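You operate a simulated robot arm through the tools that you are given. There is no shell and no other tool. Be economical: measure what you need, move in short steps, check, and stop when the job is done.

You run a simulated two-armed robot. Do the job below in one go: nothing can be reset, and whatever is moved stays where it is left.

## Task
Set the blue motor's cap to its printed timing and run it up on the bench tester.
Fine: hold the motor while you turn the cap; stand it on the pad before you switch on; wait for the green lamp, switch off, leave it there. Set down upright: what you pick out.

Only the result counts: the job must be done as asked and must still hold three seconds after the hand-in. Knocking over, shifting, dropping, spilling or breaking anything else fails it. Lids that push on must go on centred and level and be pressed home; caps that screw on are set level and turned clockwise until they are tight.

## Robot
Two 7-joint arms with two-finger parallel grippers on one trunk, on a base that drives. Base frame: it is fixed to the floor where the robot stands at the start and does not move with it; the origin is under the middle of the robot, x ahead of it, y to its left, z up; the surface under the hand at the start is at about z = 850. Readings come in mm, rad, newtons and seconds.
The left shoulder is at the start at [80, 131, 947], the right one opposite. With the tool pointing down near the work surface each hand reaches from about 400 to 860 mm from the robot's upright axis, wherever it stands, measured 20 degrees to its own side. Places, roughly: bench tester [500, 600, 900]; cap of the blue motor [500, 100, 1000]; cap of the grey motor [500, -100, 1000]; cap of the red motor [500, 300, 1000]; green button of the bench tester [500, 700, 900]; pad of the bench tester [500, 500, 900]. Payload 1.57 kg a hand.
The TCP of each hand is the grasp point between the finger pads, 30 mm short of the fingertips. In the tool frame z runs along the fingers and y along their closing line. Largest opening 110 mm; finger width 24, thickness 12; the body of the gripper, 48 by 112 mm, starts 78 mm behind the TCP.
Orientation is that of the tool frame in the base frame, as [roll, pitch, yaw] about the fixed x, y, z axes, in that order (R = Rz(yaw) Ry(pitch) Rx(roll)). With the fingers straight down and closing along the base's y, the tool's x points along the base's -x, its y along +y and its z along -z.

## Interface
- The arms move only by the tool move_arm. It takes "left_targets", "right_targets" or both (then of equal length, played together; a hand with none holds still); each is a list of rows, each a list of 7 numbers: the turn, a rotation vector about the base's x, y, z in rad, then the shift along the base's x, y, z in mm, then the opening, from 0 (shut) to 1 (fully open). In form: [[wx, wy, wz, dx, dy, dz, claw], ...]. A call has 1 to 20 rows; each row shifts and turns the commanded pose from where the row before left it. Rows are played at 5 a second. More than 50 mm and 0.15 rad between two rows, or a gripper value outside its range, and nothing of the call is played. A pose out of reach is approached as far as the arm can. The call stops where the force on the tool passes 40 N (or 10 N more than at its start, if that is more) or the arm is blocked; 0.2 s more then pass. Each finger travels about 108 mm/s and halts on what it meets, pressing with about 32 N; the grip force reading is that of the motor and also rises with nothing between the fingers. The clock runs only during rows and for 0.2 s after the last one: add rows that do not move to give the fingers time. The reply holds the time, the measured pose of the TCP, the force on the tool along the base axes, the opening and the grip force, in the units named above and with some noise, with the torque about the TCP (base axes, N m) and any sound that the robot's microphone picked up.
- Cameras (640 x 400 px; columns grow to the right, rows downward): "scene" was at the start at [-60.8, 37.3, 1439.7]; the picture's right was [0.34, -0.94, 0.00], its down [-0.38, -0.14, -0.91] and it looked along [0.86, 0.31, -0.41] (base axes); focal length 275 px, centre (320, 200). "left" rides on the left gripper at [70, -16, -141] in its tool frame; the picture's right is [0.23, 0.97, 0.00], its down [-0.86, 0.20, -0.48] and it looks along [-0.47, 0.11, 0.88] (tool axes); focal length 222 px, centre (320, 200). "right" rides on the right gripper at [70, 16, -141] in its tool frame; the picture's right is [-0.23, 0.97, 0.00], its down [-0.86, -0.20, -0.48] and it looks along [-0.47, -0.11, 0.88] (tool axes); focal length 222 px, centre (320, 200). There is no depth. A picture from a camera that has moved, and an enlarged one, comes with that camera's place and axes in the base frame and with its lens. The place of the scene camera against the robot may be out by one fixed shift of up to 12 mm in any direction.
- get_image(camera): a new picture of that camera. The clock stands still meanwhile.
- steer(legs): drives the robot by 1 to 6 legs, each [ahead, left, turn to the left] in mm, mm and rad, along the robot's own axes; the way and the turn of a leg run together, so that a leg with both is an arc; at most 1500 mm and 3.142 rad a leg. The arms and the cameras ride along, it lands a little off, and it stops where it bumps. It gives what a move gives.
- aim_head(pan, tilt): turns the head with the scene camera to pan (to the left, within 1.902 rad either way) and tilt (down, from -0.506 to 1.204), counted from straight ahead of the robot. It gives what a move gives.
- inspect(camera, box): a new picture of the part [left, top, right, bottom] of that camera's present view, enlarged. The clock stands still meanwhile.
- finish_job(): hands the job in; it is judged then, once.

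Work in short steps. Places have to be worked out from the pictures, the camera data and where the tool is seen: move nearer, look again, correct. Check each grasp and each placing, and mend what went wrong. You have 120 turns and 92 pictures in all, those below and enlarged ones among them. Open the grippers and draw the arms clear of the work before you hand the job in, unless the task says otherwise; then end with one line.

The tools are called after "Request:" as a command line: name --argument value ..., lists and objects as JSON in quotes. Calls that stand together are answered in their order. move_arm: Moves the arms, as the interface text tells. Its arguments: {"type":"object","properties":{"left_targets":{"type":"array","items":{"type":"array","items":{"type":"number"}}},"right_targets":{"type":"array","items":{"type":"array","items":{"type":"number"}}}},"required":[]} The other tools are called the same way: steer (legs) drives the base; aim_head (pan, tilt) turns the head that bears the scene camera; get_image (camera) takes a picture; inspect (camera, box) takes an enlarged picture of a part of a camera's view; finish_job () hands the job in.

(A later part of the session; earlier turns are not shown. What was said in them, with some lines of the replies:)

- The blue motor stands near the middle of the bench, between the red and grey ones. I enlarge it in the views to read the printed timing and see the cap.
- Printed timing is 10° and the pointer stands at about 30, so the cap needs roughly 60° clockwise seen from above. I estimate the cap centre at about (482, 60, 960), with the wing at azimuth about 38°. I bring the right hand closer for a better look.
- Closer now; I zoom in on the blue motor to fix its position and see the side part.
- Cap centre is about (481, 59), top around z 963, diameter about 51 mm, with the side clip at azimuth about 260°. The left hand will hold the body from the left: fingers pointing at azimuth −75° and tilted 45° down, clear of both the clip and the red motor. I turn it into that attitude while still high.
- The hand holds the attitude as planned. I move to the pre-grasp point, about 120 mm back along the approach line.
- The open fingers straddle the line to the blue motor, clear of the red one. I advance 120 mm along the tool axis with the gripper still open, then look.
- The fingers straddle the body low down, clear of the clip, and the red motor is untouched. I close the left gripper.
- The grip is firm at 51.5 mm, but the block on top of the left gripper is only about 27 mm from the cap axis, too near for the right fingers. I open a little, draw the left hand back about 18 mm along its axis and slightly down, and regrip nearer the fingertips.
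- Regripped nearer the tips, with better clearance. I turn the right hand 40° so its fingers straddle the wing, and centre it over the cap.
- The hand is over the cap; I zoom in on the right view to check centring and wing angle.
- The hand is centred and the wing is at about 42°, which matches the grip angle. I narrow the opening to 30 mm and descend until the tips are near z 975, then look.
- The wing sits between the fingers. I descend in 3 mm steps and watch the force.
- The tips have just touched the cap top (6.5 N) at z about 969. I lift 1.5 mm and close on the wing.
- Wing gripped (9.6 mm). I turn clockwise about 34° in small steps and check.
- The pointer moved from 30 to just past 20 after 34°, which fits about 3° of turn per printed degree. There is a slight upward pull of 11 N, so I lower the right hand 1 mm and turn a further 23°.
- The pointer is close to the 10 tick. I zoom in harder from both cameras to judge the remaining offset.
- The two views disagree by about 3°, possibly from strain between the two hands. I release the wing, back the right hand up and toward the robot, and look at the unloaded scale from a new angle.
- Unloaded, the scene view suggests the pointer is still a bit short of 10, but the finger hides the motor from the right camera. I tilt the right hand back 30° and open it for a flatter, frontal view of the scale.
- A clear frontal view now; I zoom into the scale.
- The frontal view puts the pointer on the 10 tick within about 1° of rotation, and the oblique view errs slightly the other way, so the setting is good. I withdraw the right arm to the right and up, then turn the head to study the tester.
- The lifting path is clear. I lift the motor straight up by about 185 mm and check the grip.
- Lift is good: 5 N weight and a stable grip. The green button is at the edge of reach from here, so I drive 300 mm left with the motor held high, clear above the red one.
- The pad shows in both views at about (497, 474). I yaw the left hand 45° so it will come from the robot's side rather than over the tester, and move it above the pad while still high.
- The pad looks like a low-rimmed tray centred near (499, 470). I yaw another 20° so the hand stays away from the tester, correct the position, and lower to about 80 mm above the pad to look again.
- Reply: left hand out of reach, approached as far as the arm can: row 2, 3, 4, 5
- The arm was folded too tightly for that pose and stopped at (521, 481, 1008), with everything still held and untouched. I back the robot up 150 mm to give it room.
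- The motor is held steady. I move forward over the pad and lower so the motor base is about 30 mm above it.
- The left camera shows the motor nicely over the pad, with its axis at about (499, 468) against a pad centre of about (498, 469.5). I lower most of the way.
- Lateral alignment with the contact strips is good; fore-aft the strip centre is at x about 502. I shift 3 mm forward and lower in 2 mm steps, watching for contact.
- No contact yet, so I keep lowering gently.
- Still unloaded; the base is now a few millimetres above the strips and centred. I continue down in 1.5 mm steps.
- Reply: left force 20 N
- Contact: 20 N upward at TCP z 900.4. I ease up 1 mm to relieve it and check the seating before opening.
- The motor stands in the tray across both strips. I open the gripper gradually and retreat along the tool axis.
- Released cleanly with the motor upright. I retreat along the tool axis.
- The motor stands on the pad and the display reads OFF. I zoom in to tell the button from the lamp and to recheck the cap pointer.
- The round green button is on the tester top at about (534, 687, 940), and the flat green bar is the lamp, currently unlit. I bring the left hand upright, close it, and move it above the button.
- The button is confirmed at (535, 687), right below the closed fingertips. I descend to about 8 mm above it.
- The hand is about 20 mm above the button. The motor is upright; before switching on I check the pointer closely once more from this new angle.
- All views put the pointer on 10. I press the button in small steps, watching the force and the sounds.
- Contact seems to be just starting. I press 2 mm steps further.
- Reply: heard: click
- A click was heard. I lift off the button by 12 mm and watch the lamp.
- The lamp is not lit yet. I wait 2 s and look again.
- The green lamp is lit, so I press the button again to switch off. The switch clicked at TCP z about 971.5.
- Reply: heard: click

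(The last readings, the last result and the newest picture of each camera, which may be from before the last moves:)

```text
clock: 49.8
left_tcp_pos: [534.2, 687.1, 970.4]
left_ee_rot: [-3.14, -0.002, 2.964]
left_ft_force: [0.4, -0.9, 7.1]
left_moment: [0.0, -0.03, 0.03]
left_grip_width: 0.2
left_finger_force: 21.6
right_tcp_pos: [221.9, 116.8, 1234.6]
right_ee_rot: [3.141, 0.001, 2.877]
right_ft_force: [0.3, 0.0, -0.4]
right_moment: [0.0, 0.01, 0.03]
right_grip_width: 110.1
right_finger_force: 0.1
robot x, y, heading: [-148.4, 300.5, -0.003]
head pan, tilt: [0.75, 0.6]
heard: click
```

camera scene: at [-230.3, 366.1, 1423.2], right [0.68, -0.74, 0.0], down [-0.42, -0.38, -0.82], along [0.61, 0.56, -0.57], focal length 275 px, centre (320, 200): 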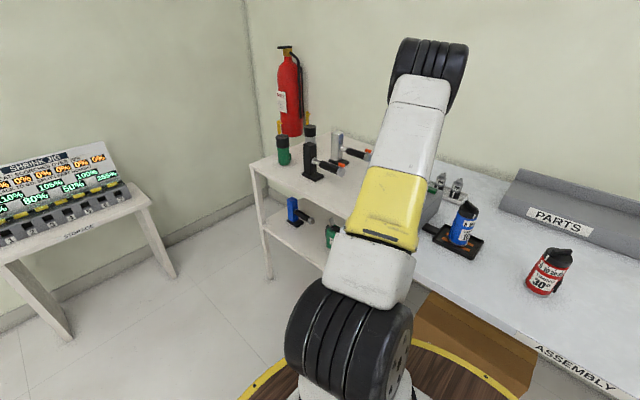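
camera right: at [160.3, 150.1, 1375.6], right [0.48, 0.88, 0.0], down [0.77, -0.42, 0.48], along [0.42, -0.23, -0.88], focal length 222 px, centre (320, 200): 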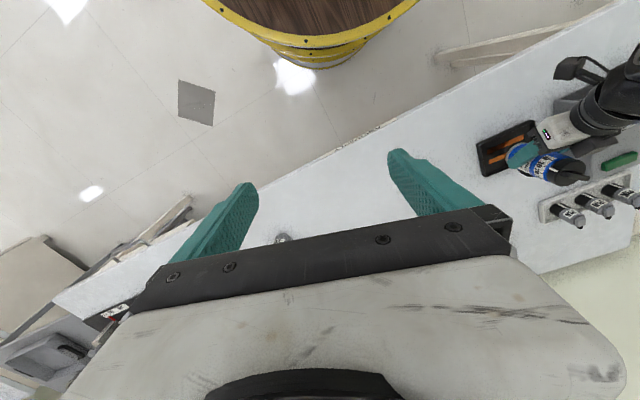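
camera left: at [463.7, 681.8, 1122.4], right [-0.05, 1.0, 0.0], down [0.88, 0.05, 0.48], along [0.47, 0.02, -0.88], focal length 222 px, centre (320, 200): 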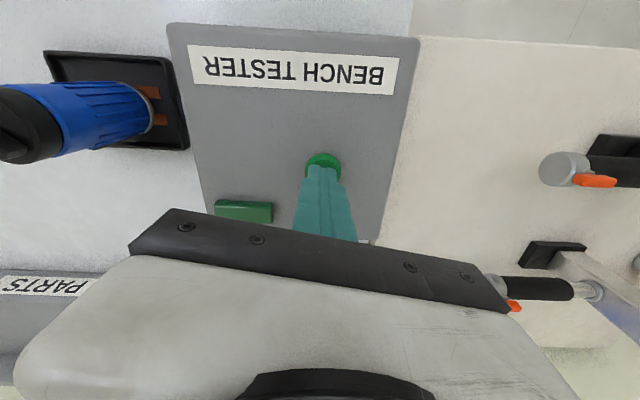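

It clicked. I lift straight up and back toward the robot so the display becomes visible.

Request:
move_arm --left_targets '[[0, 0, 0, 0, 0, 20, 0], [0, 0, 0, 0, 0, 40, 0], [0, 0, 0, -10, 0, 45, 0.2], [0, 0, 0, -45, 0, 20, 0.4], [0, 0, 0, -45, 0, 20, 0.5], [0, 0, 0, -45, 0, 20, 0.5], [0, 0, 0, -45, 0, 20, 0.5], [0, 0, 0, 0, 0, 0, 0.5]]'

Request:
get_image --camera "left"

Request:
get_image --camera "scene"

```text
clock: 51.6
left_tcp_pos: [344.0, 687.0, 1155.2]
left_ee_rot: [-3.14, -0.002, 2.964]
left_ft_force: [-1.2, -0.2, 0.1]
left_moment: [-0.01, 0.02, 0.0]
left_grip_width: 55.2
left_finger_force: 0.2
right_tcp_pos: [221.9, 116.8, 1234.8]
right_ee_rot: [3.141, 0.001, 2.876]
right_ft_force: [0.4, 0.1, -0.9]
right_moment: [0.02, -0.01, 0.0]
right_grip_width: 110.3
right_finger_force: 0.0
robot x, y, heading: [-145.2, 300.5, -0.007]
head pan, tilt: [0.75, 0.6]
```

```text
18 pictures are left
camera left: at [272.6, 682.3, 1295.4], right [-0.05, 1.0, 0.0], down [0.88, 0.05, 0.48], along [0.47, 0.02, -0.88], focal length 222 px, centre (320, 200)
```

left: 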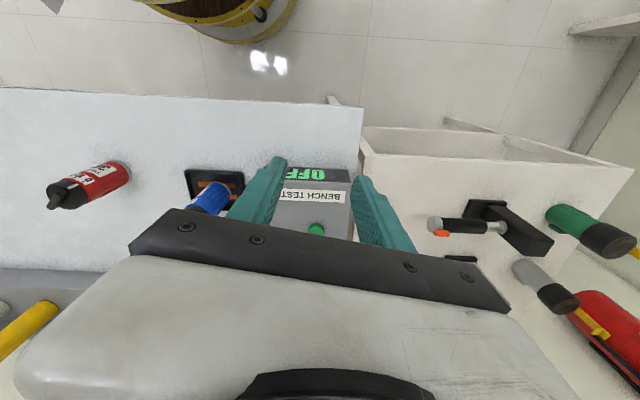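

```text
17 pictures are left
camera scene: at [-230.5, 366.1, 1423.2], right [0.68, -0.74, 0.0], down [-0.42, -0.38, -0.83], along [0.61, 0.56, -0.56], focal length 275 px, centre (320, 200)
```

scene: 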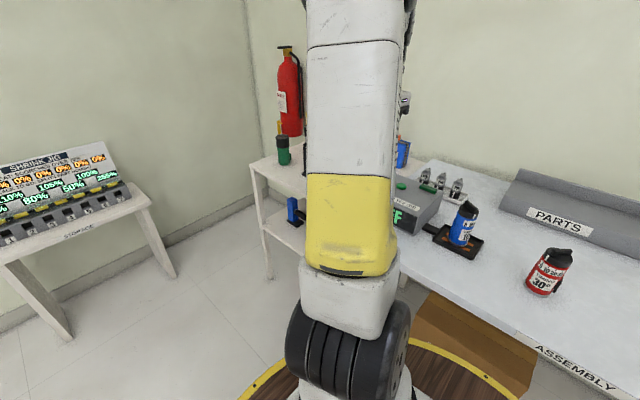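

The display reads OFF and both arms are clear. One last close look at the motor confirms whether it still stands upright and set at 10.

Request:
inspect --camera "scene" --box '[385, 165, 505, 262]'

```text
4.12 times, centred on (445, 214) of scene
camera zoom: at [-230.5, 366.1, 1423.2], right [0.68, -0.74, 0.0], down [-0.42, -0.38, -0.83], along [0.61, 0.56, -0.56], focal length 1133 px, centre (-196, 144)
```

zoom: 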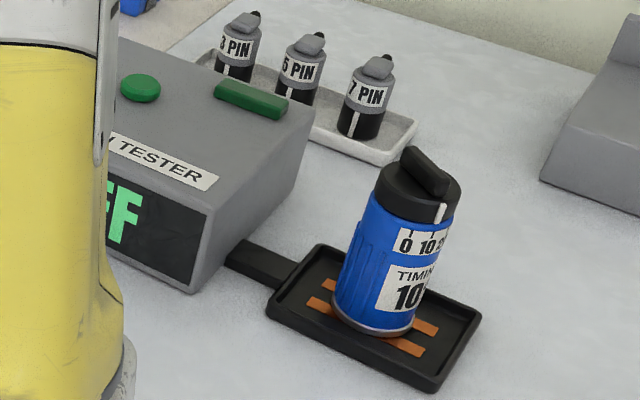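

The motor stands upright on the pad at 10, the tester is off with its lamp dark, and the arms are clear. I hand the job in.

Request:
finish_job

```text
The job is handed in.
```

The blue motor's cap is set to its printed 10°, to within what the camera views could show. I ran it on the tester until the green lamp lit, then switched off and left the motor standing upright on the pad.
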